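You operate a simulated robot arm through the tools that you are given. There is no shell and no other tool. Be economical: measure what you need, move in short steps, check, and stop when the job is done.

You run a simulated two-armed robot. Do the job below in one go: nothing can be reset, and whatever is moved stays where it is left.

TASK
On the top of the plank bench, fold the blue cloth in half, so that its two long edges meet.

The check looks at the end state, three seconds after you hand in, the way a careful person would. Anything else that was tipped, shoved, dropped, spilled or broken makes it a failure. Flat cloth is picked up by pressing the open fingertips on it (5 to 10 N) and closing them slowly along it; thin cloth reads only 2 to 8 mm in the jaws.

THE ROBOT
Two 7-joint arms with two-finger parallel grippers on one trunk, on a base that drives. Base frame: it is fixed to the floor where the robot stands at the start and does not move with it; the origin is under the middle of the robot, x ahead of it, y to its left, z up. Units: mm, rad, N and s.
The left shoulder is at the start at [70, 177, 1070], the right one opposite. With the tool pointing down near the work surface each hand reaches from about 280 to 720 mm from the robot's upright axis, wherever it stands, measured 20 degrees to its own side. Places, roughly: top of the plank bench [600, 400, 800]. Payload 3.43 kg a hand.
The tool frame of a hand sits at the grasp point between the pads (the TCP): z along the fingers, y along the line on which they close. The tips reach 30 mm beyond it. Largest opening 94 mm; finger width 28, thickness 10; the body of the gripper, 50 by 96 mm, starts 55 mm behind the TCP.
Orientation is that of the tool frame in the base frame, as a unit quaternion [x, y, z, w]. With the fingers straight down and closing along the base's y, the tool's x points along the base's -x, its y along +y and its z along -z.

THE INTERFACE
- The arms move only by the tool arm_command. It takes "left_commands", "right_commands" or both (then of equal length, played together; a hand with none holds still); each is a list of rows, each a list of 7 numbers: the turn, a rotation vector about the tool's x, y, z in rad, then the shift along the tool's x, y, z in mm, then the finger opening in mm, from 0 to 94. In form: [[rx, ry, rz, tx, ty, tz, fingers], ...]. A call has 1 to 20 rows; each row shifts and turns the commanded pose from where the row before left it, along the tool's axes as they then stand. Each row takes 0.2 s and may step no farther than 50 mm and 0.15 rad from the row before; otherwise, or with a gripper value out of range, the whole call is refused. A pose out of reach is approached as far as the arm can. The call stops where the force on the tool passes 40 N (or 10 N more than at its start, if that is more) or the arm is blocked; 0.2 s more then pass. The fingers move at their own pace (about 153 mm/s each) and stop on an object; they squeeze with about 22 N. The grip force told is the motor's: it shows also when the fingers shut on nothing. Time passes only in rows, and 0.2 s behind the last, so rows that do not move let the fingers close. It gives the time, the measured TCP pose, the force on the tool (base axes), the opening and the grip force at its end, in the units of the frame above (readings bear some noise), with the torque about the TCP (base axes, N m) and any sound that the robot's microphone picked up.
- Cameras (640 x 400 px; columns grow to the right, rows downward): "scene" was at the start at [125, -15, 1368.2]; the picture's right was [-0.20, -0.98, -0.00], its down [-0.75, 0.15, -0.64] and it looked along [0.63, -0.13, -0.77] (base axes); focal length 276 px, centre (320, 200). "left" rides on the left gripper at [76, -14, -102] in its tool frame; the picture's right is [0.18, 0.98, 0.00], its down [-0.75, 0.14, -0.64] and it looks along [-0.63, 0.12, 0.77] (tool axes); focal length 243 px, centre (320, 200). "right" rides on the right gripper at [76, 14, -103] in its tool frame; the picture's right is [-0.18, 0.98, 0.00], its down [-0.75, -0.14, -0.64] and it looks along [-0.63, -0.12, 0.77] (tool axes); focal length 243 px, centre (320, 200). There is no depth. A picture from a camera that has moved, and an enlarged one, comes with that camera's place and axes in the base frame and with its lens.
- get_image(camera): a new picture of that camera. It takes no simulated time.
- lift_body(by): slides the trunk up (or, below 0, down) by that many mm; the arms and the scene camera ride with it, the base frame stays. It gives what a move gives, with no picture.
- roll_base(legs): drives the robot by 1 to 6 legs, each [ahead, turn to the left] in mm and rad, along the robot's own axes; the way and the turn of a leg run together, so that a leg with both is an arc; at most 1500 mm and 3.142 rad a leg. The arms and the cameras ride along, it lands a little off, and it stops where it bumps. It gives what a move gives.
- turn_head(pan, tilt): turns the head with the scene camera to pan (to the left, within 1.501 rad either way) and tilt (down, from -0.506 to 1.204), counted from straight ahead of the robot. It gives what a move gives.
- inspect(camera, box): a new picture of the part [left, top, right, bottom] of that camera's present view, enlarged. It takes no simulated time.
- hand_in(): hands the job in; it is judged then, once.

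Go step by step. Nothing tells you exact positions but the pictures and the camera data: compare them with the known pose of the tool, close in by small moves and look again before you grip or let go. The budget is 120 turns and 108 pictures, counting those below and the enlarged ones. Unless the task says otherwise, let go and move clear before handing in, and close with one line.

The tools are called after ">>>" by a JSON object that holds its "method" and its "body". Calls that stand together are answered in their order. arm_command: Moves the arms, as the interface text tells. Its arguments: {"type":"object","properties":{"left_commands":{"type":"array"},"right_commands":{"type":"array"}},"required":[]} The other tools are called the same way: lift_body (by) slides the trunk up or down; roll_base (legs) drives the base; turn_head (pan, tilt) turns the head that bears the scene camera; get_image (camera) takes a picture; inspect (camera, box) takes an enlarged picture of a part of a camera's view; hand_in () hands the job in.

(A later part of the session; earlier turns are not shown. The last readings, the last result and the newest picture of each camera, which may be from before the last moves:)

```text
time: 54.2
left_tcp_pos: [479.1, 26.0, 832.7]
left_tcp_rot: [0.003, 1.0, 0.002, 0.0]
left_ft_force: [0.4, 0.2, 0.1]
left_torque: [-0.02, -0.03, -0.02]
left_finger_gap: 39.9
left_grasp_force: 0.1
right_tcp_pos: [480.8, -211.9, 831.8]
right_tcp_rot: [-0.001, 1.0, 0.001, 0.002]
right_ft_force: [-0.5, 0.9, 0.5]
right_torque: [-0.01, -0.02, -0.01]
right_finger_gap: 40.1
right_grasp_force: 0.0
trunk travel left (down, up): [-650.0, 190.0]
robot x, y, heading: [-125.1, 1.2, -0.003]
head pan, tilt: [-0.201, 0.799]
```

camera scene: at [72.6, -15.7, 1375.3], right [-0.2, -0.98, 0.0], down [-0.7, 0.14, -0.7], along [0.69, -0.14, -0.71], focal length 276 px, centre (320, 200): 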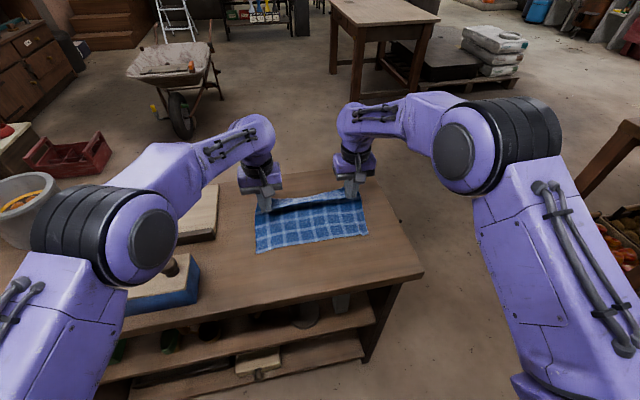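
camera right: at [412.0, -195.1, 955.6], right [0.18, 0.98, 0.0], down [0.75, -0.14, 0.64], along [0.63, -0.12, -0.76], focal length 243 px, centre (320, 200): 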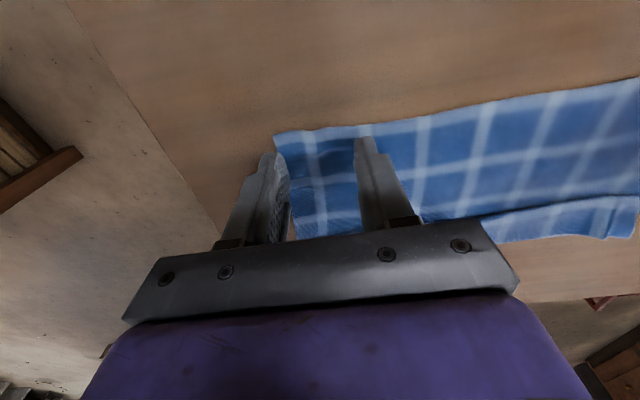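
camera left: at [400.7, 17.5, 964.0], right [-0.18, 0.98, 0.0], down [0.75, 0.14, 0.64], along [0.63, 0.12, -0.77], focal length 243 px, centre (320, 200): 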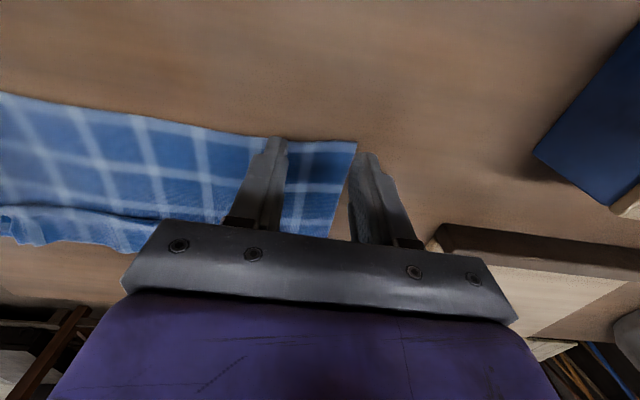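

>>> {"method": "arm_command", "body": {"left_commands": [[0, 0, 0, 0, 0, 1.5, 40], [0, 0, 0, 0, 0, 1, 40]], "right_commands": [[0, 0, 0, 0, 0, 1.5, 40], [0, 0, 0, 0, 0, 1, 40]]}}

```text
time: 54.8
left_tcp_pos: [477.5, 28.1, 831.6]
left_tcp_rot: [0.002, 1.0, 0.001, 0.002]
left_ft_force: [2.7, -0.2, 9.7]
left_torque: [-0.09, -0.08, 0.04]
left_finger_gap: 40.3
left_grasp_force: 0.1
right_tcp_pos: [480.4, -211.7, 831.1]
right_tcp_rot: [-0.002, 1.0, 0.0, 0.003]
right_ft_force: [2.5, -0.7, 10.7]
right_torque: [-0.15, -0.08, 0.01]
right_finger_gap: 40.2
right_grasp_force: 0.7
trunk travel left (down, up): [-650.0, 190.0]
robot x, y, heading: [-124.4, -2.3, -0.003]
head pan, tilt: [-0.201, 0.799]
```

Both press at about 10 N. I'm closing slowly.

>>> {"method": "arm_command", "body": {"left_commands": [[0, 0, 0, 0, 0, 0, 36], [0, 0, 0, 0, 0, 0, 32], [0, 0, 0, 0, 0, 0, 28], [0, 0, 0, 0, 0, 0, 24], [0, 0, 0, 0, 0, 0, 20], [0, 0, 0, 0, 0, 0, 16], [0, 0, 0, 0, 0, 0, 12], [0, 0, 0, 0, 0, 0, 8], [0, 0, 0, 0, 0, 0, 4], [0, 0, 0, 0, 0, 0, 0], [0, 0, 0, 0, 0, 0, 0], [0, 0, 0, 0, 0, 0, 0], [0, 0, 0, 0, -1, -10, 0], [0, 0, 0, -2, -1, -20, 0], [0, 0, 0, -2, -1, -25, 0]], "right_commands": [[0, 0, 0, 0, 0, 0, 36], [0, 0, 0, 0, 0, 0, 32], [0, 0, 0, 0, 0, 0, 28], [0, 0, 0, 0, 0, 0, 24], [0, 0, 0, 0, 0, 0, 20], [0, 0, 0, 0, 0, 0, 16], [0, 0, 0, 0, 0, 0, 12], [0, 0, 0, 0, 0, 0, 8], [0, 0, 0, 0, 0, 0, 4], [0, 0, 0, 0, 0, 0, 0], [0, 0, 0, 0, 0, 0, 0], [0, 0, 0, 0, 0, 0, 0], [0, 0, 0, 0, 1, -10, 0], [0, 0, 0, -2, 1, -20, 0], [0, 0, 0, -2, 1, -25, 0]]}}

>>> {"method": "get_image", "body": {"camera": "left"}}

>>> {"method": "get_image", "body": {"camera": "right"}}

```text
time: 58.0
left_tcp_pos: [481.7, 24.4, 883.5]
left_tcp_rot: [0.002, 1.0, 0.001, -0.001]
left_ft_force: [-0.6, -1.6, -0.2]
left_torque: [-0.04, 0.02, 0.01]
left_finger_gap: 7.2
left_grasp_force: 21.7
right_tcp_pos: [485.6, -208.7, 883.6]
right_tcp_rot: [-0.002, 1.0, 0.001, 0.002]
right_ft_force: [-0.3, 1.6, 0.3]
right_torque: [0.06, -0.01, -0.01]
right_finger_gap: 1.7
right_grasp_force: 21.3
trunk travel left (down, up): [-650.0, 190.0]
robot x, y, heading: [-126.4, 3.4, -0.0]
head pan, tilt: [-0.201, 0.799]
```

```text
40 pictures are left
camera left: at [405.7, 9.6, 986.4], right [-0.18, 0.98, 0.0], down [0.75, 0.14, 0.64], along [0.63, 0.12, -0.77], focal length 243 px, centre (320, 200)
```

left: 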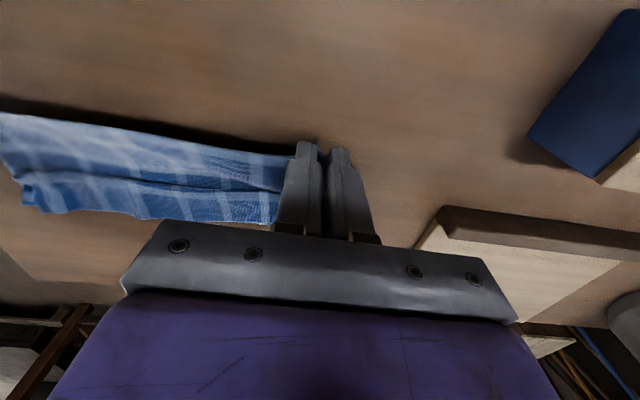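

```text
39 pictures are left
camera right: at [408.9, -193.0, 985.7], right [0.18, 0.98, 0.0], down [0.75, -0.14, 0.64], along [0.63, -0.12, -0.76], focal length 243 px, centre (320, 200)
```

right: 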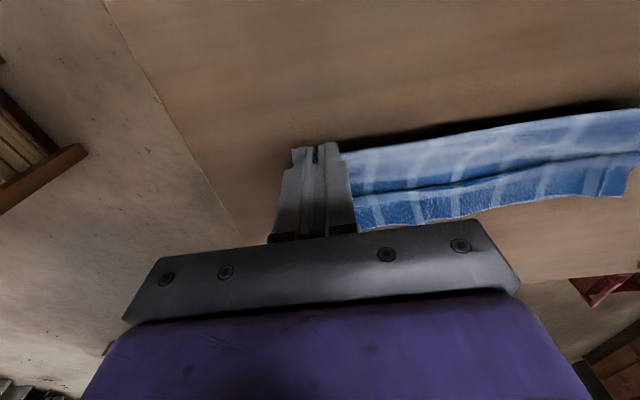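

Both grips hold. I'll raise the trunk 190 mm, which lifts the cloth without changing the arm posture, so it can hang.

>>> {"method": "lift_body", "body": {"by": 190}}

>>> {"method": "get_image", "body": {"camera": "scene"}}

>>> {"method": "get_image", "body": {"camera": "right"}}

```text
time: 60.0
left_tcp_pos: [481.9, 23.3, 1073.4]
left_tcp_rot: [0.002, 1.0, 0.001, 0.0]
left_ft_force: [0.4, -1.2, 0.8]
left_torque: [-0.02, -0.02, 0.02]
left_finger_gap: 7.4
left_grasp_force: 22.1
right_tcp_pos: [485.4, -207.3, 1074.2]
right_tcp_rot: [-0.002, 1.0, 0.002, 0.001]
right_ft_force: [0.0, 1.2, 0.7]
right_torque: [0.02, -0.03, 0.01]
right_finger_gap: 1.5
right_grasp_force: 22.0
trunk travel left (down, up): [-840.0, 0.0]
robot x, y, heading: [-121.9, -0.6, -0.002]
head pan, tilt: [-0.201, 0.799]
```

```text
38 pictures are left
camera scene: at [5.1, -15.7, 1563.9], right [-0.2, -0.98, 0.0], down [-0.7, 0.14, -0.7], along [0.68, -0.14, -0.72], focal length 276 px, centre (320, 200)
```

scene: 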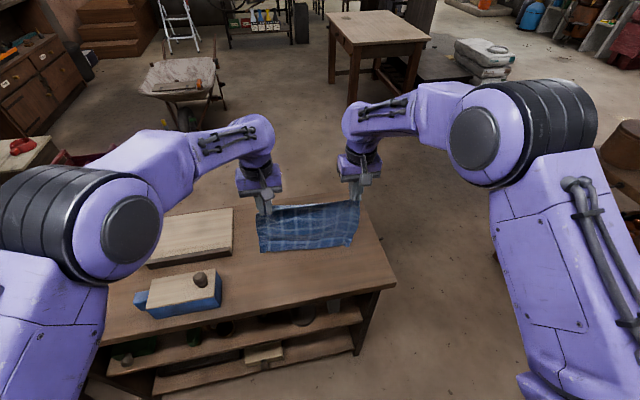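

```text
37 pictures are left
camera right: at [409.5, -192.9, 1175.6], right [0.18, 0.98, 0.0], down [0.75, -0.14, 0.64], along [0.63, -0.11, -0.76], focal length 243 px, centre (320, 200)
```

right: 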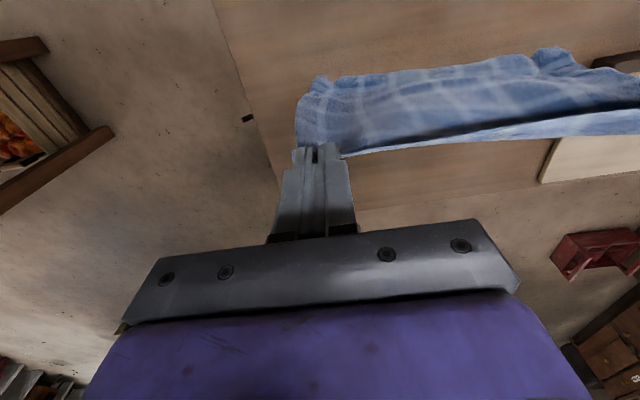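

The cloth is hanging. I'll check whether the pleat has opened.

>>> {"method": "inspect", "body": {"camera": "scene", "box": [225, 175, 385, 275]}}

```text
4.00 times, centred on (305, 225) of scene
camera zoom: at [5.1, -15.7, 1563.9], right [-0.2, -0.98, 0.0], down [-0.7, 0.14, -0.7], along [0.68, -0.14, -0.72], focal length 1105 px, centre (380, 100)
```

zoom: 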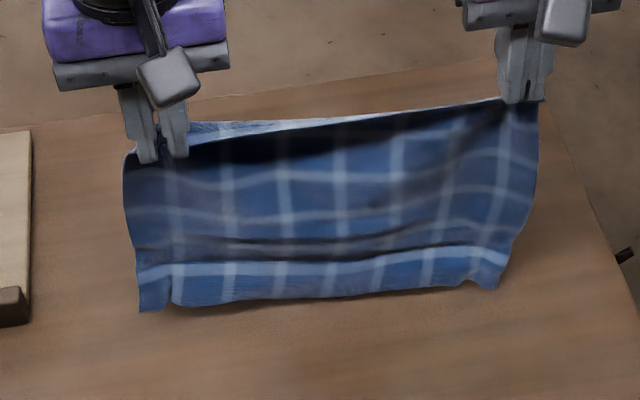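

The cloth now hangs almost full length, with its lower edge just brushing the table. I'll raise the arms 40 mm so it hangs free, and back the base 60 mm.

>>> {"method": "arm_command", "body": {"left_commands": [[0, 0, 0, 0, 0, -15, 0], [0, 0, 0, 0, 0, -15, 0], [0, 0, 0, 0, 0, -10, 0], [0, 0, 0, 0, 0, 0, 0]], "right_commands": [[0, 0, 0, 0, 0, -15, 0], [0, 0, 0, 0, 0, -15, 0], [0, 0, 0, 0, 0, -10, 0], [0, 0, 0, 0, 0, 0, 0]]}}

>>> {"method": "roll_base", "body": {"legs": [[-60, 0]]}}

>>> {"method": "inspect", "body": {"camera": "scene", "box": [225, 165, 385, 265]}}

>>> {"method": "get_image", "body": {"camera": "right"}}

```text
time: 61.0
left_tcp_pos: [484.1, 23.3, 1113.4]
left_tcp_rot: [0.001, 1.0, 0.001, -0.001]
left_ft_force: [-0.4, -0.5, -0.1]
left_torque: [-0.02, 0.03, 0.0]
left_finger_gap: 7.3
left_grasp_force: 22.4
right_tcp_pos: [485.7, -208.2, 1114.9]
right_tcp_rot: [-0.002, 1.0, 0.001, 0.002]
right_ft_force: [0.5, 0.4, 0.2]
right_torque: [0.01, 0.01, 0.0]
right_finger_gap: 1.9
right_grasp_force: 21.4
trunk travel left (down, up): [-840.0, 0.0]
robot x, y, heading: [-120.6, -1.5, -0.006]
head pan, tilt: [-0.201, 0.799]
```

```text
time: 62.0
left_tcp_pos: [431.4, 23.7, 1108.2]
left_tcp_rot: [0.002, 1.0, 0.0, -0.004]
left_ft_force: [0.5, -0.6, 0.2]
left_torque: [-0.03, 0.05, 0.04]
left_finger_gap: 7.2
left_grasp_force: 21.6
right_tcp_pos: [434.3, -208.4, 1108.9]
right_tcp_rot: [-0.002, 1.0, 0.001, -0.002]
right_ft_force: [0.8, 1.4, -1.5]
right_torque: [0.0, 0.06, 0.0]
right_finger_gap: 1.8
right_grasp_force: 22.0
trunk travel left (down, up): [-840.0, 0.0]
robot x, y, heading: [-181.1, -1.3, -0.002]
head pan, tilt: [-0.201, 0.799]
```

```text
4.00 times, centred on (305, 215) of scene
camera zoom: at [-42.9, -15.9, 1563.0], right [-0.2, -0.98, 0.0], down [-0.71, 0.14, -0.69], along [0.68, -0.14, -0.72], focal length 1105 px, centre (380, 140)
```

zoom: 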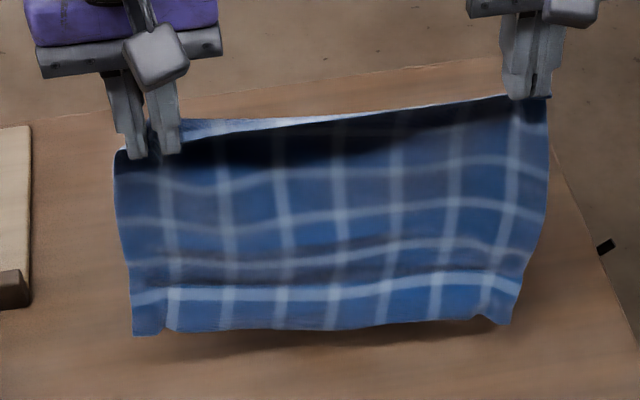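

```text
34 pictures are left
camera right: at [358.8, -192.8, 1211.7], right [0.18, 0.98, 0.0], down [0.76, -0.14, 0.64], along [0.63, -0.11, -0.77], focal length 243 px, centre (320, 200)
```

right: 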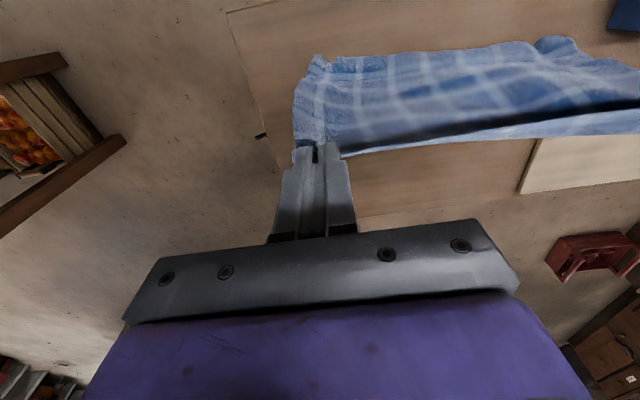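

The cloth hangs open and free. For good arm reach during the lay-down, I'll drive the base forward 80 mm and draw the hands back 80 mm.

>>> {"method": "roll_base", "body": {"legs": [[80, 0]]}}

>>> {"method": "arm_command", "body": {"left_commands": [[0, 0, 0, 15, 0, 0, 0], [0, 0, 0, 15, 0, 0, 0], [0, 0, 0, 15, 0, 0, 0], [0, 0, 0, 15, 0, 0, 0], [0, 0, 0, 15, 0, 0, 0], [0, 0, 0, 5, 0, 0, 0], [0, 0, 0, 0, 0, 0, 0], [0, 0, 0, 0, 0, 0, 0]], "right_commands": [[0, 0, 0, 15, 0, 0, 0], [0, 0, 0, 15, 0, 0, 0], [0, 0, 0, 15, 0, 0, 0], [0, 0, 0, 15, 0, 0, 0], [0, 0, 0, 15, 0, 0, 0], [0, 0, 0, 5, 0, 0, 0], [0, 0, 0, 0, 0, 0, 0], [0, 0, 0, 0, 0, 0, 0]]}}

>>> {"method": "inspect", "body": {"camera": "scene", "box": [225, 165, 417, 285]}}

```text
time: 63.6
left_tcp_pos: [496.2, 20.7, 1126.8]
left_tcp_rot: [0.001, 1.0, -0.002, 0.019]
left_ft_force: [1.6, 0.8, -1.4]
left_torque: [0.02, 0.1, 0.03]
left_finger_gap: 7.3
left_grasp_force: 22.0
right_tcp_pos: [491.6, -207.1, 1120.7]
right_tcp_rot: [-0.003, 1.0, 0.001, 0.01]
right_ft_force: [1.3, -0.4, -0.2]
right_torque: [-0.03, 0.08, -0.01]
right_finger_gap: 1.6
right_grasp_force: 22.0
trunk travel left (down, up): [-840.0, 0.0]
robot x, y, heading: [-102.8, -0.7, -0.001]
head pan, tilt: [-0.201, 0.799]
stopped in leg 1: the robot was blocked; the commanded pose is now the measured one
```

```text
time: 65.4
left_tcp_pos: [405.1, 19.8, 1129.0]
left_tcp_rot: [0.001, 1.0, -0.003, 0.025]
left_ft_force: [1.0, -0.5, 0.2]
left_torque: [0.0, 0.0, 0.01]
left_finger_gap: 7.1
left_grasp_force: 22.5
right_tcp_pos: [399.8, -207.3, 1125.4]
right_tcp_rot: [-0.002, 1.0, 0.001, 0.018]
right_ft_force: [0.2, -0.1, 1.1]
right_torque: [0.03, 0.01, -0.01]
right_finger_gap: 1.7
right_grasp_force: 22.5
trunk travel left (down, up): [-840.0, 0.0]
robot x, y, heading: [-104.9, 0.8, 0.0]
head pan, tilt: [-0.201, 0.799]
```

```text
3.33 times, centred on (321, 225) of scene
camera zoom: at [24.8, -15.7, 1564.0], right [-0.2, -0.98, 0.0], down [-0.7, 0.14, -0.7], along [0.68, -0.14, -0.72], focal length 920 px, centre (317, 117)
```

zoom: 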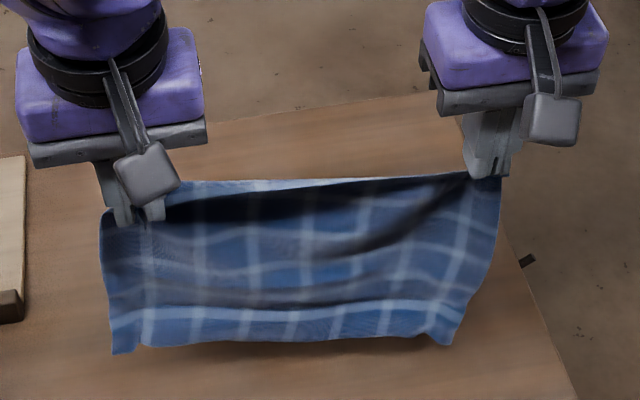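

The hands are at x≈402 with the cloth hanging free (the base stopped at its target). I'm lowering until the bottom edge almost touches the table, then I'll check.

>>> {"method": "arm_command", "body": {"left_commands": [[0, 0.05, 0, 0, 0, 5, 0], [0, 0, 0, 0, 1, 12, 0], [0, 0, 0, 0, 1, 12, 0], [0, 0, 0, 0, 1, 12, 0], [0, 0, 0, 0, 0, 6, 0], [0, 0, 0, 0, 0, 0, 0]], "right_commands": [[0, 0.036, 0, -2, 0, 3, 0], [0, 0, 0, -2, -1, 11, 0], [0, 0, 0, -1, -1, 12, 0], [0, 0, 0, 0, -1, 12, 0], [0, 0, 0, 0, 0, 6, 0], [0, 0, 0, 0, 0, 0, 0]]}}

>>> {"method": "inspect", "body": {"camera": "scene", "box": [225, 165, 417, 285]}}

>>> {"method": "get_image", "body": {"camera": "right"}}

```text
time: 66.8
left_tcp_pos: [404.1, 24.6, 1081.6]
left_tcp_rot: [0.0, 1.0, -0.003, -0.001]
left_ft_force: [0.4, -2.3, -0.4]
left_torque: [-0.04, 0.0, 0.02]
left_finger_gap: 7.0
left_grasp_force: 21.8
right_tcp_pos: [405.6, -210.9, 1081.1]
right_tcp_rot: [-0.002, 1.0, 0.001, -0.001]
right_ft_force: [0.2, 1.7, -0.8]
right_torque: [0.07, -0.03, 0.01]
right_finger_gap: 1.7
right_grasp_force: 22.2
trunk travel left (down, up): [-840.0, 0.0]
robot x, y, heading: [-102.3, -1.3, 0.0]
head pan, tilt: [-0.201, 0.799]
```

```text
3.33 times, centred on (321, 225) of scene
camera zoom: at [24.8, -15.7, 1564.0], right [-0.2, -0.98, 0.0], down [-0.7, 0.14, -0.7], along [0.68, -0.14, -0.72], focal length 920 px, centre (317, 117)
```

zoom: 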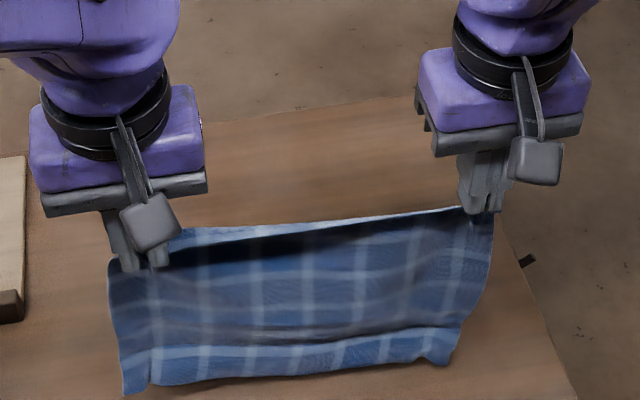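

```text
31 pictures are left
camera right: at [329.2, -196.0, 1183.2], right [0.18, 0.98, 0.0], down [0.76, -0.14, 0.64], along [0.63, -0.11, -0.77], focal length 243 px, centre (320, 200)
```

right: 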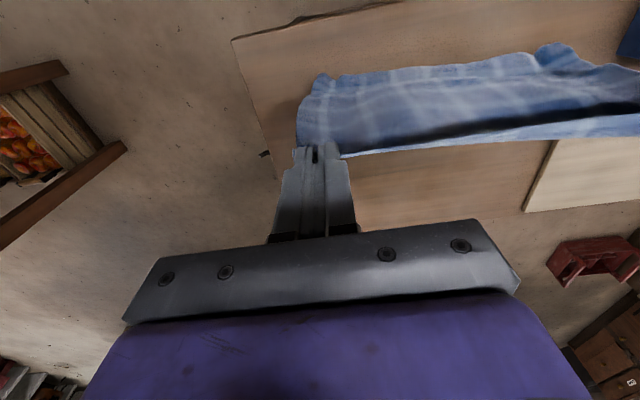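

The bottom edge is at about (419, 805), nearly touching. I'm now moving forward and down along a slant so the lower half lays out away from the robot.

>>> {"method": "arm_command", "body": {"left_commands": [[0, 0, 0, -12, 0, 3, 0], [0, 0, 0, -12, 0, 4, 0], [0, 0, 0, -10, 0, 5, 0], [0, 0, 0, -8, 0, 8, 0], [0, 0, 0, -8, 0, 10, 0], [0, 0, 0, -8, 0, 10, 0]], "right_commands": [[0, 0, 0, -12, 0, 3, 0], [0, 0, 0, -12, 0, 4, 0], [0, 0, 0, -10, 0, 5, 0], [0, 0, 0, -8, 0, 8, 0], [0, 0, 0, -8, 0, 10, 0], [0, 0, 0, -8, 0, 10, 0]]}}

>>> {"method": "inspect", "body": {"camera": "scene", "box": [225, 165, 417, 285]}}

>>> {"method": "get_image", "body": {"camera": "right"}}

```text
time: 68.2
left_tcp_pos: [465.5, 23.4, 1041.7]
left_tcp_rot: [0.001, 1.0, -0.002, 0.0]
left_ft_force: [1.0, -0.8, -0.9]
left_torque: [-0.06, 0.03, -0.02]
left_finger_gap: 7.2
left_grasp_force: 22.1
right_tcp_pos: [464.0, -211.0, 1040.1]
right_tcp_rot: [-0.002, 1.0, 0.0, -0.002]
right_ft_force: [0.1, 2.0, 1.2]
right_torque: [0.05, 0.01, 0.0]
right_finger_gap: 1.7
right_grasp_force: 21.4
trunk travel left (down, up): [-840.0, 0.0]
robot x, y, heading: [-104.8, -4.9, -0.001]
head pan, tilt: [-0.201, 0.799]
```

```text
3.33 times, centred on (321, 225) of scene
camera zoom: at [26.6, -15.7, 1563.8], right [-0.2, -0.98, 0.0], down [-0.7, 0.14, -0.7], along [0.68, -0.14, -0.72], focal length 920 px, centre (317, 117)
```

zoom: 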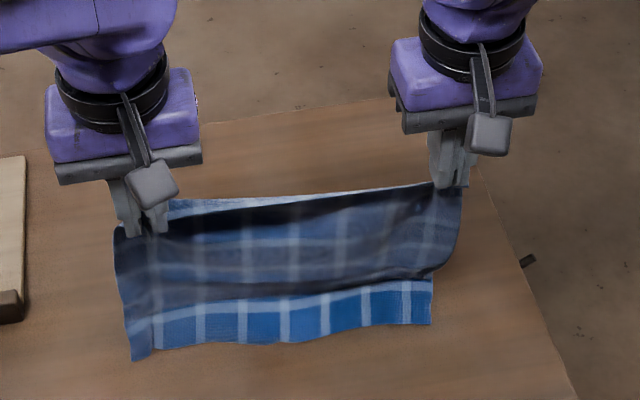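

```text
29 pictures are left
camera right: at [388.3, -195.4, 1142.7], right [0.18, 0.98, 0.0], down [0.76, -0.14, 0.64], along [0.63, -0.11, -0.77], focal length 243 px, centre (320, 200)
```

right: 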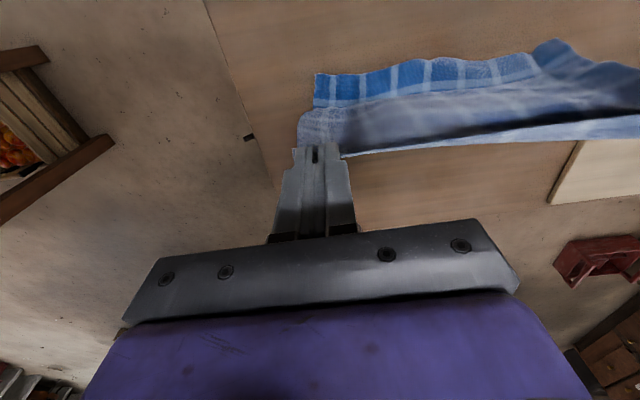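

The lower edge is down on the table and pointing toward me, with its right end at x≈459 and its left end at x≈477. I'll keep laying: lower and forward with the arms, then 50 mm with the base.

>>> {"method": "arm_command", "body": {"left_commands": [[0, 0, 0, -6, 0, 10, 0], [0, 0, 0, -6, 0, 12, 0], [0, 0, 0, -6, 0, 12, 0], [0, 0, 0, -5, 0, 13, 0], [0, 0, 0, -5, 0, 13, 0]], "right_commands": [[0, 0, 0, -4, 0, 10, 0], [0, 0, 0, -4, 0, 12, 0], [0, 0, 0, -4, 0, 12, 0], [0, 0, 0, -4, 0, 12, 0], [0, 0, 0, -4, 0, 12, 0]]}}

>>> {"method": "roll_base", "body": {"legs": [[50, 0]]}}

>>> {"method": "inspect", "body": {"camera": "scene", "box": [225, 165, 417, 285]}}

```text
time: 69.4
left_tcp_pos: [492.2, 22.8, 982.7]
left_tcp_rot: [0.002, 1.0, -0.003, -0.001]
left_ft_force: [0.1, -2.2, 0.5]
left_torque: [-0.04, 0.03, 0.02]
left_finger_gap: 7.3
left_grasp_force: 22.0
right_tcp_pos: [484.4, -209.7, 982.7]
right_tcp_rot: [-0.003, 1.0, 0.001, 0.0]
right_ft_force: [0.2, 1.5, -0.1]
right_torque: [0.06, 0.02, -0.02]
right_finger_gap: 1.7
right_grasp_force: 21.8
trunk travel left (down, up): [-840.0, 0.0]
robot x, y, heading: [-103.7, -3.3, -0.005]
head pan, tilt: [-0.201, 0.799]
```

```text
time: 70.3
left_tcp_pos: [531.6, 22.3, 990.7]
left_tcp_rot: [0.002, 1.0, -0.002, 0.005]
left_ft_force: [-0.4, -1.7, 0.9]
left_torque: [0.0, -0.04, 0.01]
left_finger_gap: 7.2
left_grasp_force: 22.0
right_tcp_pos: [523.2, -209.8, 989.1]
right_tcp_rot: [-0.003, 1.0, 0.001, 0.005]
right_ft_force: [-0.1, 0.7, -0.2]
right_torque: [0.09, 0.0, -0.01]
right_finger_gap: 1.7
right_grasp_force: 22.4
trunk travel left (down, up): [-840.0, 0.0]
robot x, y, heading: [-52.3, -4.2, 0.001]
head pan, tilt: [-0.201, 0.799]
```

```text
3.33 times, centred on (321, 225) of scene
camera zoom: at [68.1, -15.9, 1564.4], right [-0.2, -0.98, 0.0], down [-0.7, 0.14, -0.7], along [0.69, -0.14, -0.71], focal length 920 px, centre (317, 117)
```

zoom: 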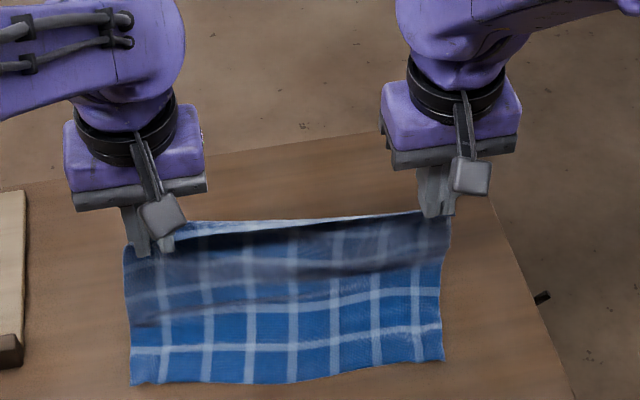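

Half the cloth is laying out nicely, although it's slightly rotated with its left end further away. I'll continue forward and down, the left hand a bit more.

>>> {"method": "arm_command", "body": {"left_commands": [[0, 0, 0, -9, 0, 9, 0], [0, 0, 0, -9, 0, 10, 0], [0, 0, 0, -9, 0, 10, 0], [0, 0, 0, -9, 0, 10, 0], [0, 0, 0, -9, 0, 10, 0], [0, 0, 0, -9, 0, 8, 0]], "right_commands": [[0, 0, 0, -7, 0, 9, 0], [0, 0, 0, -7, 0, 10, 0], [0, 0, 0, -7, 0, 10, 0], [0, 0, 0, -7, 0, 10, 0], [0, 0, 0, -7, 0, 10, 0], [0, 0, 0, -7, 0, 8, 0]]}}

>>> {"method": "inspect", "body": {"camera": "scene", "box": [225, 165, 417, 285]}}

>>> {"method": "get_image", "body": {"camera": "left"}}

>>> {"method": "get_image", "body": {"camera": "right"}}

```text
time: 71.7
left_tcp_pos: [586.2, 24.5, 931.5]
left_tcp_rot: [0.002, 1.0, -0.002, 0.001]
left_ft_force: [-0.2, -2.6, 0.2]
left_torque: [-0.08, 0.0, -0.01]
left_finger_gap: 7.3
left_grasp_force: 21.9
left hand out of reach, approached as far as the arm can: row 6
right_tcp_pos: [568.7, -209.2, 929.7]
right_tcp_rot: [-0.002, 1.0, 0.001, 0.002]
right_ft_force: [0.1, 3.2, 0.0]
right_torque: [0.06, -0.01, -0.06]
right_finger_gap: 1.5
right_grasp_force: 22.1
trunk travel left (down, up): [-840.0, 0.0]
robot x, y, heading: [-53.8, -0.1, -0.001]
head pan, tilt: [-0.201, 0.799]
```

```text
3.33 times, centred on (321, 225) of scene
camera zoom: at [74.8, -15.6, 1564.0], right [-0.2, -0.98, 0.0], down [-0.7, 0.14, -0.7], along [0.68, -0.14, -0.72], focal length 920 px, centre (317, 117)
```

zoom: 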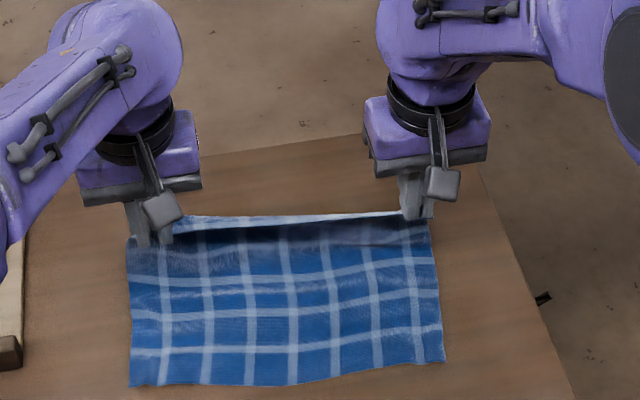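

```text
26 pictures are left
camera left: at [509.0, 11.2, 1033.7], right [-0.18, 0.98, -0.01], down [0.75, 0.14, 0.64], along [0.63, 0.11, -0.76], focal length 243 px, centre (320, 200)
```

left: 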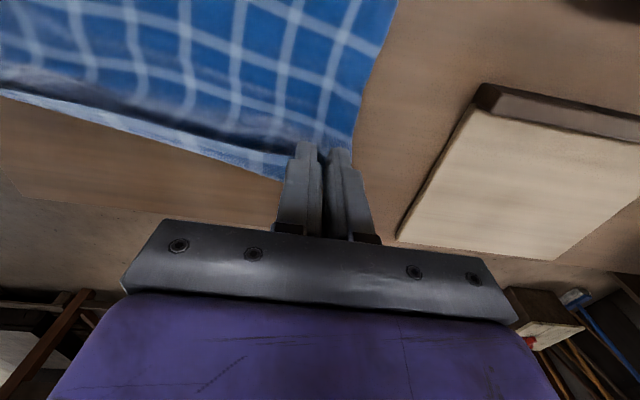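

```text
25 pictures are left
camera right: at [493.5, -194.7, 1031.2], right [0.18, 0.98, 0.0], down [0.75, -0.14, 0.64], along [0.63, -0.11, -0.76], focal length 243 px, centre (320, 200)
```

right: 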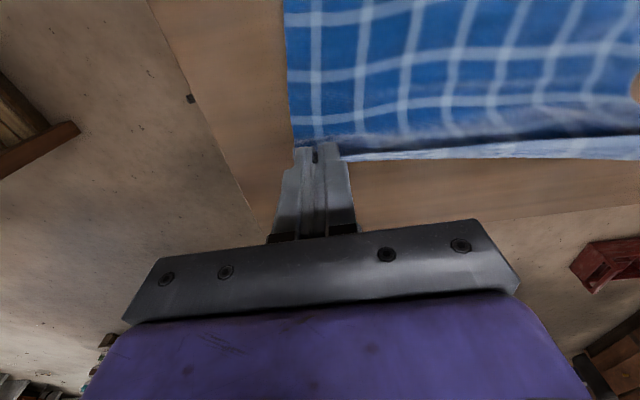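

The lower half is nearly all laid. Its edge corners are at about (502, 67) and (468, -216), so the crease should fall near x 615 on the left and 588 on the right. I'll pull the slack out by driving forward 30 mm, then look before folding back.

>>> {"method": "arm_command", "body": {"right_commands": [[0, 0, 0, 5, 2, 0, 0], [0, 0, 0, 4, 2, 0, 0]]}}

>>> {"method": "roll_base", "body": {"legs": [[30, 0]]}}

>>> {"method": "arm_command", "body": {"left_commands": [[0, 0, 0, 0, 0, 0, 0], [0, 0, 0, 0, 0, 0, 0]], "right_commands": [[0, 0, 0, 0, 0, 0, 0], [0, 0, 0, 0, 0, 0, 0]]}}

>>> {"method": "inspect", "body": {"camera": "scene", "box": [225, 165, 417, 285]}}

```text
time: 72.3
left_tcp_pos: [586.0, 24.8, 931.7]
left_tcp_rot: [0.002, 1.0, -0.001, 0.002]
left_ft_force: [-0.1, -1.1, -0.5]
left_torque: [-0.04, 0.03, -0.04]
left_finger_gap: 7.2
left_grasp_force: 22.2
right_tcp_pos: [559.6, -204.9, 929.4]
right_tcp_rot: [-0.004, 1.0, 0.0, 0.001]
right_ft_force: [-1.1, 1.2, -0.1]
right_torque: [0.0, -0.02, -0.01]
right_finger_gap: 1.8
right_grasp_force: 22.0
trunk travel left (down, up): [-840.0, 0.0]
robot x, y, heading: [-57.7, -0.5, 0.0]
head pan, tilt: [-0.201, 0.799]
```

```text
time: 73.1
left_tcp_pos: [610.9, 23.8, 935.9]
left_tcp_rot: [0.002, 1.0, -0.002, 0.007]
left_ft_force: [-1.9, -0.6, 0.4]
left_torque: [-0.03, -0.03, 0.0]
left_finger_gap: 7.1
left_grasp_force: 21.6
right_tcp_pos: [584.0, -206.2, 935.0]
right_tcp_rot: [-0.003, 1.0, 0.001, 0.007]
right_ft_force: [-0.4, 0.6, 1.0]
right_torque: [0.05, -0.03, 0.0]
right_finger_gap: 1.5
right_grasp_force: 21.6
trunk travel left (down, up): [-840.0, 0.0]
robot x, y, heading: [-24.8, 1.9, -0.001]
head pan, tilt: [-0.201, 0.799]
```

```text
time: 73.7
left_tcp_pos: [613.2, 24.9, 933.1]
left_tcp_rot: [0.003, 1.0, -0.001, 0.004]
left_ft_force: [-1.3, -0.9, 0.5]
left_torque: [-0.03, -0.02, -0.02]
left_finger_gap: 7.0
left_grasp_force: 22.1
right_tcp_pos: [588.4, -206.4, 931.9]
right_tcp_rot: [-0.003, 1.0, 0.001, 0.004]
right_ft_force: [-0.5, 0.1, 0.2]
right_torque: [0.02, -0.04, 0.01]
right_finger_gap: 1.6
right_grasp_force: 22.0
trunk travel left (down, up): [-840.0, 0.0]
robot x, y, heading: [-22.3, -1.0, -0.002]
head pan, tilt: [-0.201, 0.799]
```

```text
3.33 times, centred on (321, 225) of scene
camera zoom: at [101.0, -15.8, 1564.3], right [-0.2, -0.98, 0.0], down [-0.7, 0.14, -0.7], along [0.68, -0.14, -0.72], focal length 920 px, centre (317, 117)
```

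zoom: 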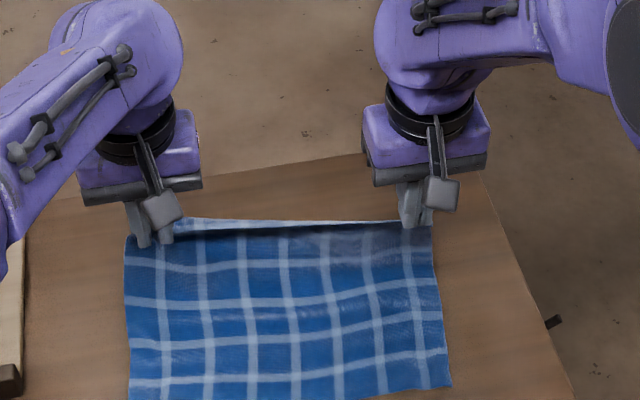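

The lower half is flat and taut with the hands right above the crease. Now I'm folding back: hands toward the robot, then trunk down in stages.

>>> {"method": "arm_command", "body": {"left_commands": [[0, 0, 0, 10, 1, 0, 0], [0, 0, 0, 10, 1, 0, 0], [0, 0, 0, 10, 1, 0, 0], [0, 0, 0, 10, 1, 0, 0], [0, 0, 0, 10, 1, 0, 0]], "right_commands": [[0, 0, 0, 10, 1, 0, 0], [0, 0, 0, 10, 1, 0, 0], [0, 0, 0, 10, 1, 0, 0], [0, 0, 0, 10, 1, 0, 0], [0, 0, 0, 10, 1, 0, 0]]}}

>>> {"method": "lift_body", "body": {"by": -30}}

>>> {"method": "inspect", "body": {"camera": "scene", "box": [225, 165, 417, 285]}}

```text
time: 74.9
left_tcp_pos: [564.7, 29.6, 931.7]
left_tcp_rot: [0.002, 1.0, -0.003, 0.003]
left_ft_force: [-0.1, -0.4, 0.0]
left_torque: [0.01, -0.01, -0.03]
left_finger_gap: 7.2
left_grasp_force: 22.0
right_tcp_pos: [538.9, -200.3, 931.9]
right_tcp_rot: [-0.003, 1.0, 0.0, 0.002]
right_ft_force: [0.3, 1.6, 0.3]
right_torque: [0.04, 0.0, 0.0]
right_finger_gap: 1.6
right_grasp_force: 22.4
trunk travel left (down, up): [-840.0, 0.0]
robot x, y, heading: [-27.8, -0.5, 0.003]
head pan, tilt: [-0.201, 0.799]
```

```text
time: 75.7
left_tcp_pos: [565.9, 29.3, 900.8]
left_tcp_rot: [0.002, 1.0, -0.003, 0.003]
left_ft_force: [-0.5, -1.1, 0.6]
left_torque: [-0.05, 0.01, 0.0]
left_finger_gap: 7.0
left_grasp_force: 21.6
right_tcp_pos: [540.3, -201.0, 899.9]
right_tcp_rot: [-0.003, 1.0, 0.001, 0.002]
right_ft_force: [1.0, 0.9, -0.1]
right_torque: [0.03, 0.02, 0.0]
right_finger_gap: 1.4
right_grasp_force: 21.9
trunk travel left (down, up): [-810.0, 30.0]
robot x, y, heading: [-24.0, -1.4, -0.001]
head pan, tilt: [-0.201, 0.799]
```

```text
3.33 times, centred on (321, 225) of scene
camera zoom: at [104.5, -15.8, 1533.9], right [-0.2, -0.98, 0.0], down [-0.7, 0.14, -0.7], along [0.68, -0.14, -0.72], focal length 920 px, centre (317, 117)
```

zoom: 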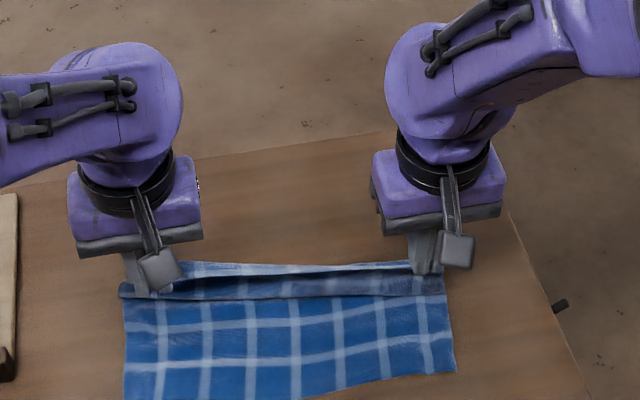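

It's folding back cleanly. I'll carry the hands the rest of the way toward the lower edge and lower the trunk 40 mm.

>>> {"method": "arm_command", "body": {"left_commands": [[0, 0, 0, 10, 1, 0, 0], [0, 0, 0, 10, 1, 0, 0], [0, 0, 0, 10, 1, 0, 0], [0, 0, 0, 10, 1, 0, 0], [0, 0, 0, 10, 1, 0, 0]], "right_commands": [[0, 0, 0, 10, 1, 0, 0], [0, 0, 0, 10, 1, 0, 0], [0, 0, 0, 10, 1, 0, 0], [0, 0, 0, 10, 1, 0, 0], [0, 0, 0, 10, 1, 0, 0]]}}

>>> {"method": "lift_body", "body": {"by": -40}}

>>> {"method": "get_image", "body": {"camera": "left"}}

>>> {"method": "get_image", "body": {"camera": "right"}}

>>> {"method": "inspect", "body": {"camera": "scene", "box": [225, 175, 417, 295]}}

```text
time: 76.9
left_tcp_pos: [515.0, 34.1, 902.3]
left_tcp_rot: [0.003, 1.0, -0.001, 0.003]
left_ft_force: [0.3, -1.4, 0.0]
left_torque: [-0.04, -0.02, -0.01]
left_finger_gap: 7.3
left_grasp_force: 23.0
right_tcp_pos: [489.7, -196.7, 899.4]
right_tcp_rot: [-0.003, 1.0, 0.0, 0.002]
right_ft_force: [-0.2, 0.8, -0.3]
right_torque: [0.04, -0.01, -0.01]
right_finger_gap: 1.7
right_grasp_force: 21.9
trunk travel left (down, up): [-810.0, 30.0]
robot x, y, heading: [-22.3, 2.4, 0.002]
head pan, tilt: [-0.201, 0.799]
```

```text
time: 77.7
left_tcp_pos: [515.6, 34.6, 860.8]
left_tcp_rot: [0.003, 1.0, -0.001, 0.003]
left_ft_force: [0.4, -1.6, -0.1]
left_torque: [-0.07, 0.0, -0.05]
left_finger_gap: 7.2
left_grasp_force: 22.6
right_tcp_pos: [491.0, -196.4, 859.7]
right_tcp_rot: [-0.003, 1.0, 0.001, 0.002]
right_ft_force: [0.8, 2.1, -0.1]
right_torque: [0.07, 0.0, -0.04]
right_finger_gap: 1.6
right_grasp_force: 22.2
trunk travel left (down, up): [-770.0, 70.0]
robot x, y, heading: [-25.9, -0.6, -0.001]
head pan, tilt: [-0.201, 0.799]
```

```text
22 pictures are left
camera left: at [437.8, 21.3, 963.8], right [-0.18, 0.98, 0.0], down [0.75, 0.14, 0.65], along [0.64, 0.11, -0.76], focal length 243 px, centre (320, 200)
```

left: 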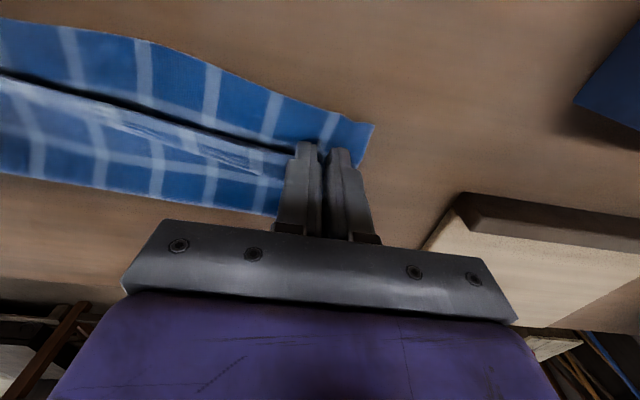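

```text
21 pictures are left
camera right: at [413.8, -181.8, 961.3], right [0.18, 0.98, 0.0], down [0.75, -0.14, 0.65], along [0.64, -0.11, -0.76], focal length 243 px, centre (320, 200)
```

right: 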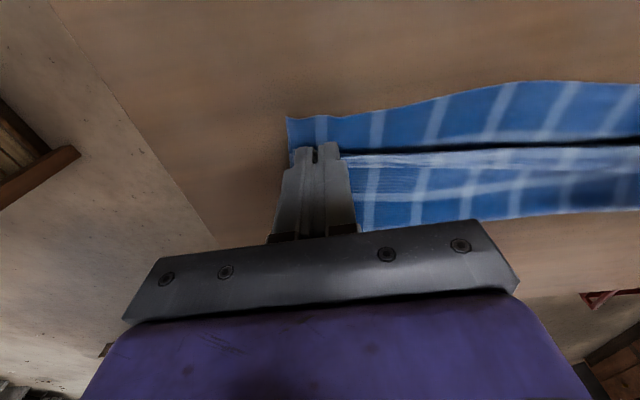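

```text
3.33 times, centred on (321, 235) of scene
camera zoom: at [104.1, -15.8, 1493.9], right [-0.2, -0.98, 0.0], down [-0.7, 0.14, -0.7], along [0.68, -0.14, -0.72], focal length 920 px, centre (317, 83)
```

zoom: 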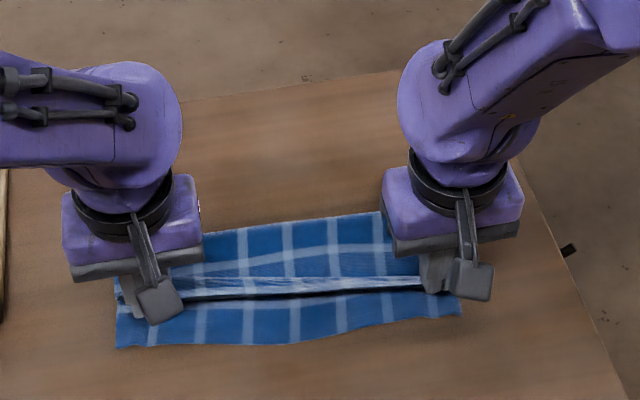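

The orientation is right this time: the held edge faces me and sits just above the lower edge, whose corners are at (500, 69) and (474, -214). I'll make a tiny adjustment and lower to the surface.

>>> {"method": "arm_command", "body": {"left_commands": [[0, 0, 0, 0, 1, 5, 0], [0, 0, 0, 0, 1, 5, 0]], "right_commands": [[0, 0, 0, 2, 3, 5, 0], [0, 0, 0, 1, 2, 5, 0]]}}

>>> {"method": "lift_body", "body": {"by": -15}}

>>> {"method": "get_image", "body": {"camera": "left"}}

>>> {"method": "get_image", "body": {"camera": "right"}}

```text
time: 78.3
left_tcp_pos: [516.3, 36.7, 850.9]
left_tcp_rot: [0.003, 1.0, -0.001, 0.002]
left_ft_force: [-0.6, -0.8, 0.3]
left_torque: [-0.04, -0.02, 0.0]
left_finger_gap: 7.3
left_grasp_force: 22.0
right_tcp_pos: [488.7, -191.9, 849.4]
right_tcp_rot: [-0.003, 1.0, 0.0, 0.003]
right_ft_force: [-0.2, 0.8, 0.2]
right_torque: [0.06, 0.0, 0.02]
right_finger_gap: 1.7
right_grasp_force: 22.1
trunk travel left (down, up): [-770.0, 70.0]
robot x, y, heading: [-22.8, 0.3, 0.004]
head pan, tilt: [-0.201, 0.799]
```

```text
time: 78.9
left_tcp_pos: [514.4, 37.2, 836.1]
left_tcp_rot: [0.002, 1.0, -0.003, 0.003]
left_ft_force: [-0.3, 0.2, 1.0]
left_torque: [-0.06, 0.01, 0.0]
left_finger_gap: 6.9
left_grasp_force: 21.5
right_tcp_pos: [487.2, -191.9, 834.3]
right_tcp_rot: [-0.002, 1.0, 0.001, 0.003]
right_ft_force: [0.3, 0.2, 0.9]
right_torque: [0.01, -0.04, 0.0]
right_finger_gap: 1.7
right_grasp_force: 22.0
trunk travel left (down, up): [-755.0, 85.0]
robot x, y, heading: [-26.2, -0.5, -0.003]
head pan, tilt: [-0.201, 0.799]
```

```text
19 pictures are left
camera left: at [438.0, 23.4, 938.6], right [-0.18, 0.98, 0.0], down [0.75, 0.14, 0.65], along [0.64, 0.11, -0.76], focal length 243 px, centre (320, 200)
```

left: 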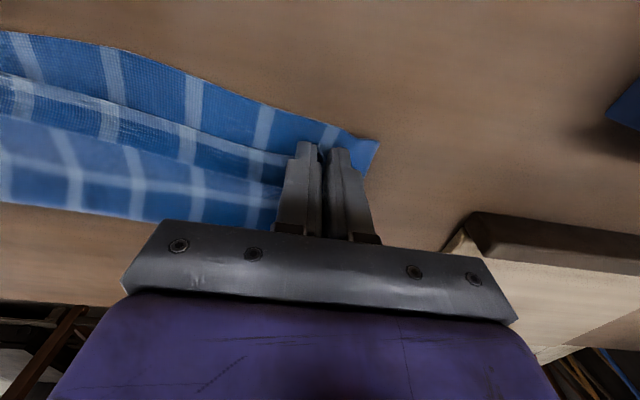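

```text
18 pictures are left
camera right: at [410.8, -176.9, 936.1], right [0.18, 0.98, 0.0], down [0.75, -0.14, 0.65], along [0.64, -0.11, -0.76], focal length 243 px, centre (320, 200)
```

right: 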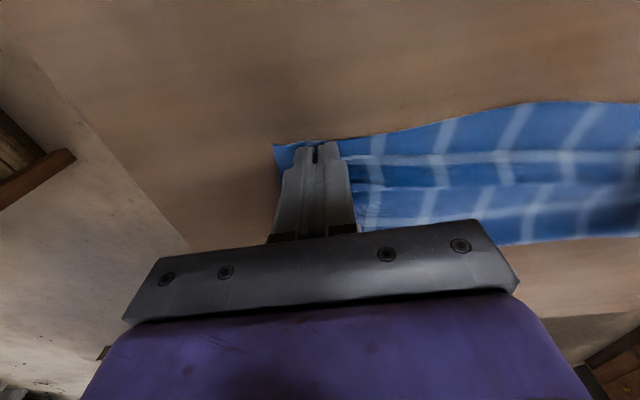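

The held edge sits about 25 mm (left) and 13 mm (right) behind the lower edge, so I'll lift slightly and shift both hands back to line up.

>>> {"method": "arm_command", "body": {"left_commands": [[0, 0, 0, 0, 0, -5, 0], [0, 0, 0, 9, 0, 0, 0], [0, 0, 0, 9, 0, 0, 0], [0, 0, 0, 9, 0, 0, 0], [0, 0, 0, 0, 0, 4, 0], [0, 0, 0, 0, 0, 0, 0]], "right_commands": [[0, 0, 0, 0, 0, -5, 0], [0, 0, 0, 6, 0, 0, 0], [0, 0, 0, 5, 0, 0, 0], [0, 0, 0, 5, 0, 0, 0], [0, 0, 0, 0, 0, 4, 0], [0, 0, 0, 0, 0, 0, 0]]}}

>>> {"method": "get_image", "body": {"camera": "left"}}

>>> {"method": "get_image", "body": {"camera": "right"}}

```text
time: 80.3
left_tcp_pos: [488.6, 37.2, 835.1]
left_tcp_rot: [0.003, 1.0, -0.001, 0.003]
left_ft_force: [-1.0, -0.4, 0.7]
left_torque: [-0.02, 0.0, 0.01]
left_finger_gap: 7.2
left_grasp_force: 21.9
right_tcp_pos: [471.3, -190.8, 835.8]
right_tcp_rot: [-0.003, 1.0, 0.001, 0.002]
right_ft_force: [0.5, 0.0, 1.2]
right_torque: [0.01, 0.0, 0.0]
right_finger_gap: 1.7
right_grasp_force: 22.1
trunk travel left (down, up): [-755.0, 85.0]
robot x, y, heading: [-26.8, 1.4, -0.004]
head pan, tilt: [-0.201, 0.799]
```

```text
17 pictures are left
camera left: at [411.0, 23.5, 938.8], right [-0.18, 0.98, 0.0], down [0.75, 0.14, 0.65], along [0.64, 0.11, -0.76], focal length 243 px, centre (320, 200)
```

left: 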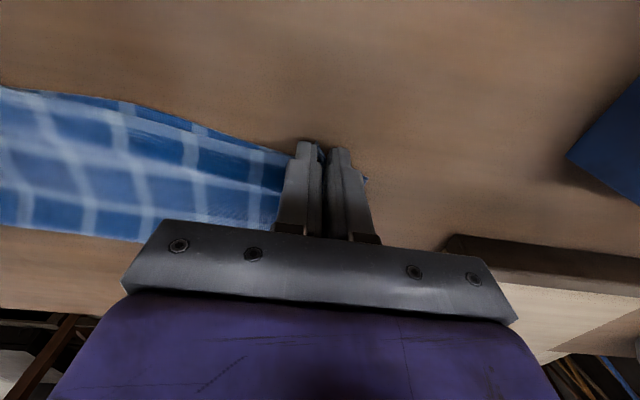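

```text
16 pictures are left
camera right: at [395.0, -177.0, 936.8], right [0.18, 0.98, 0.0], down [0.75, -0.14, 0.65], along [0.64, -0.11, -0.76], focal length 243 px, centre (320, 200)
```

right: 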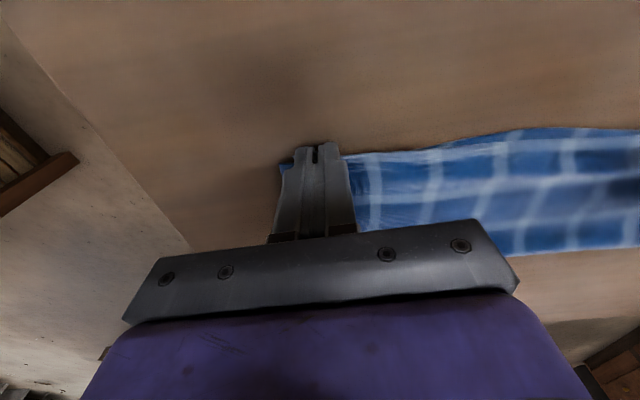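

The edges now coincide closely. I'll press lightly and open slowly to spread the corners.

>>> {"method": "arm_command", "body": {"left_commands": [[0, 0, 0, 0, 0, 2, 0], [0, 0, 0, 0, 0, 0, 11], [0, 0, 0, 0, 0, 0, 15], [0, 0, 0, 0, 0, 0, 19], [0, 0, 0, 0, 0, 0, 23], [0, 0, 0, 0, 0, 0, 27], [0, 0, 0, 0, 0, 0, 31], [0, 0, 0, 0, 0, 0, 35], [0, 0, 0, 0, 0, 0, 40]], "right_commands": [[0, 0, 0, 0, 0, 2, 0], [0, 0, 0, 0, 0, 0, 6], [0, 0, 0, 0, 0, 0, 11], [0, 0, 0, 0, 0, 0, 16], [0, 0, 0, 0, 0, 0, 21], [0, 0, 0, 0, 0, 0, 26], [0, 0, 0, 0, 0, 0, 31], [0, 0, 0, 0, 0, 0, 36], [0, 0, 0, 0, 0, 0, 40]]}}

>>> {"method": "lift_body", "body": {"by": 85}}

>>> {"method": "inspect", "body": {"camera": "scene", "box": [225, 165, 417, 285]}}

>>> {"method": "get_image", "body": {"camera": "left"}}

>>> {"method": "get_image", "body": {"camera": "right"}}

```text
time: 82.3
left_tcp_pos: [487.8, 37.5, 834.0]
left_tcp_rot: [0.002, 1.0, -0.002, 0.003]
left_ft_force: [-0.9, -0.3, -0.3]
left_torque: [0.02, -0.04, 0.02]
left_finger_gap: 40.1
left_grasp_force: 0.1
right_tcp_pos: [472.4, -192.4, 832.3]
right_tcp_rot: [-0.003, 1.0, 0.0, 0.002]
right_ft_force: [0.3, 0.0, 0.3]
right_torque: [0.02, 0.0, 0.02]
right_finger_gap: 40.1
right_grasp_force: 0.0
trunk travel left (down, up): [-755.0, 85.0]
robot x, y, heading: [-23.6, 0.7, -0.004]
head pan, tilt: [-0.201, 0.799]
```

```text
time: 83.5
left_tcp_pos: [488.4, 36.1, 918.9]
left_tcp_rot: [0.003, 1.0, -0.002, 0.003]
left_ft_force: [0.3, -0.1, -0.3]
left_torque: [-0.03, -0.01, 0.02]
left_finger_gap: 39.8
left_grasp_force: 0.0
right_tcp_pos: [470.9, -193.3, 918.8]
right_tcp_rot: [-0.002, 1.0, 0.0, 0.003]
right_ft_force: [0.0, -0.3, 0.6]
right_torque: [-0.02, 0.01, -0.03]
right_finger_gap: 40.0
right_grasp_force: 0.0
trunk travel left (down, up): [-840.0, 0.0]
robot x, y, heading: [-22.2, -1.9, -0.002]
head pan, tilt: [-0.201, 0.799]
```

```text
3.33 times, centred on (321, 225) of scene
camera zoom: at [104.7, -15.9, 1563.9], right [-0.2, -0.98, 0.0], down [-0.7, 0.14, -0.7], along [0.68, -0.14, -0.72], focal length 920 px, centre (317, 117)
```

zoom: 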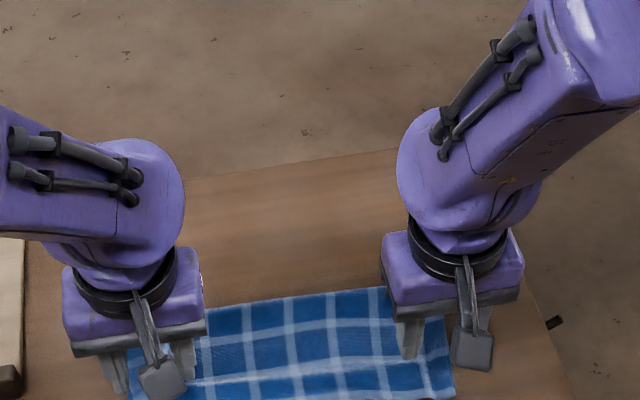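

```text
14 pictures are left
camera left: at [411.3, 23.4, 1021.9], right [-0.18, 0.98, 0.0], down [0.75, 0.14, 0.65], along [0.64, 0.11, -0.76], focal length 243 px, centre (320, 200)
```

left: 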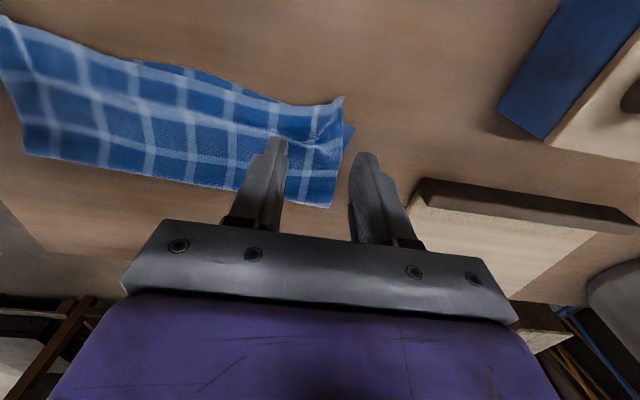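

```text
13 pictures are left
camera right: at [395.3, -177.1, 1019.5], right [0.18, 0.98, 0.0], down [0.75, -0.14, 0.65], along [0.64, -0.11, -0.76], focal length 243 px, centre (320, 200)
```

right: 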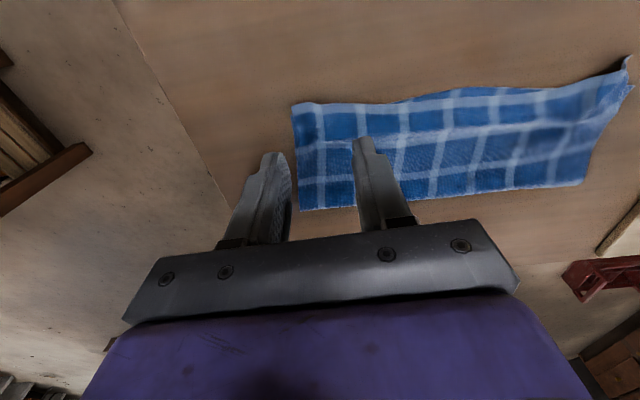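

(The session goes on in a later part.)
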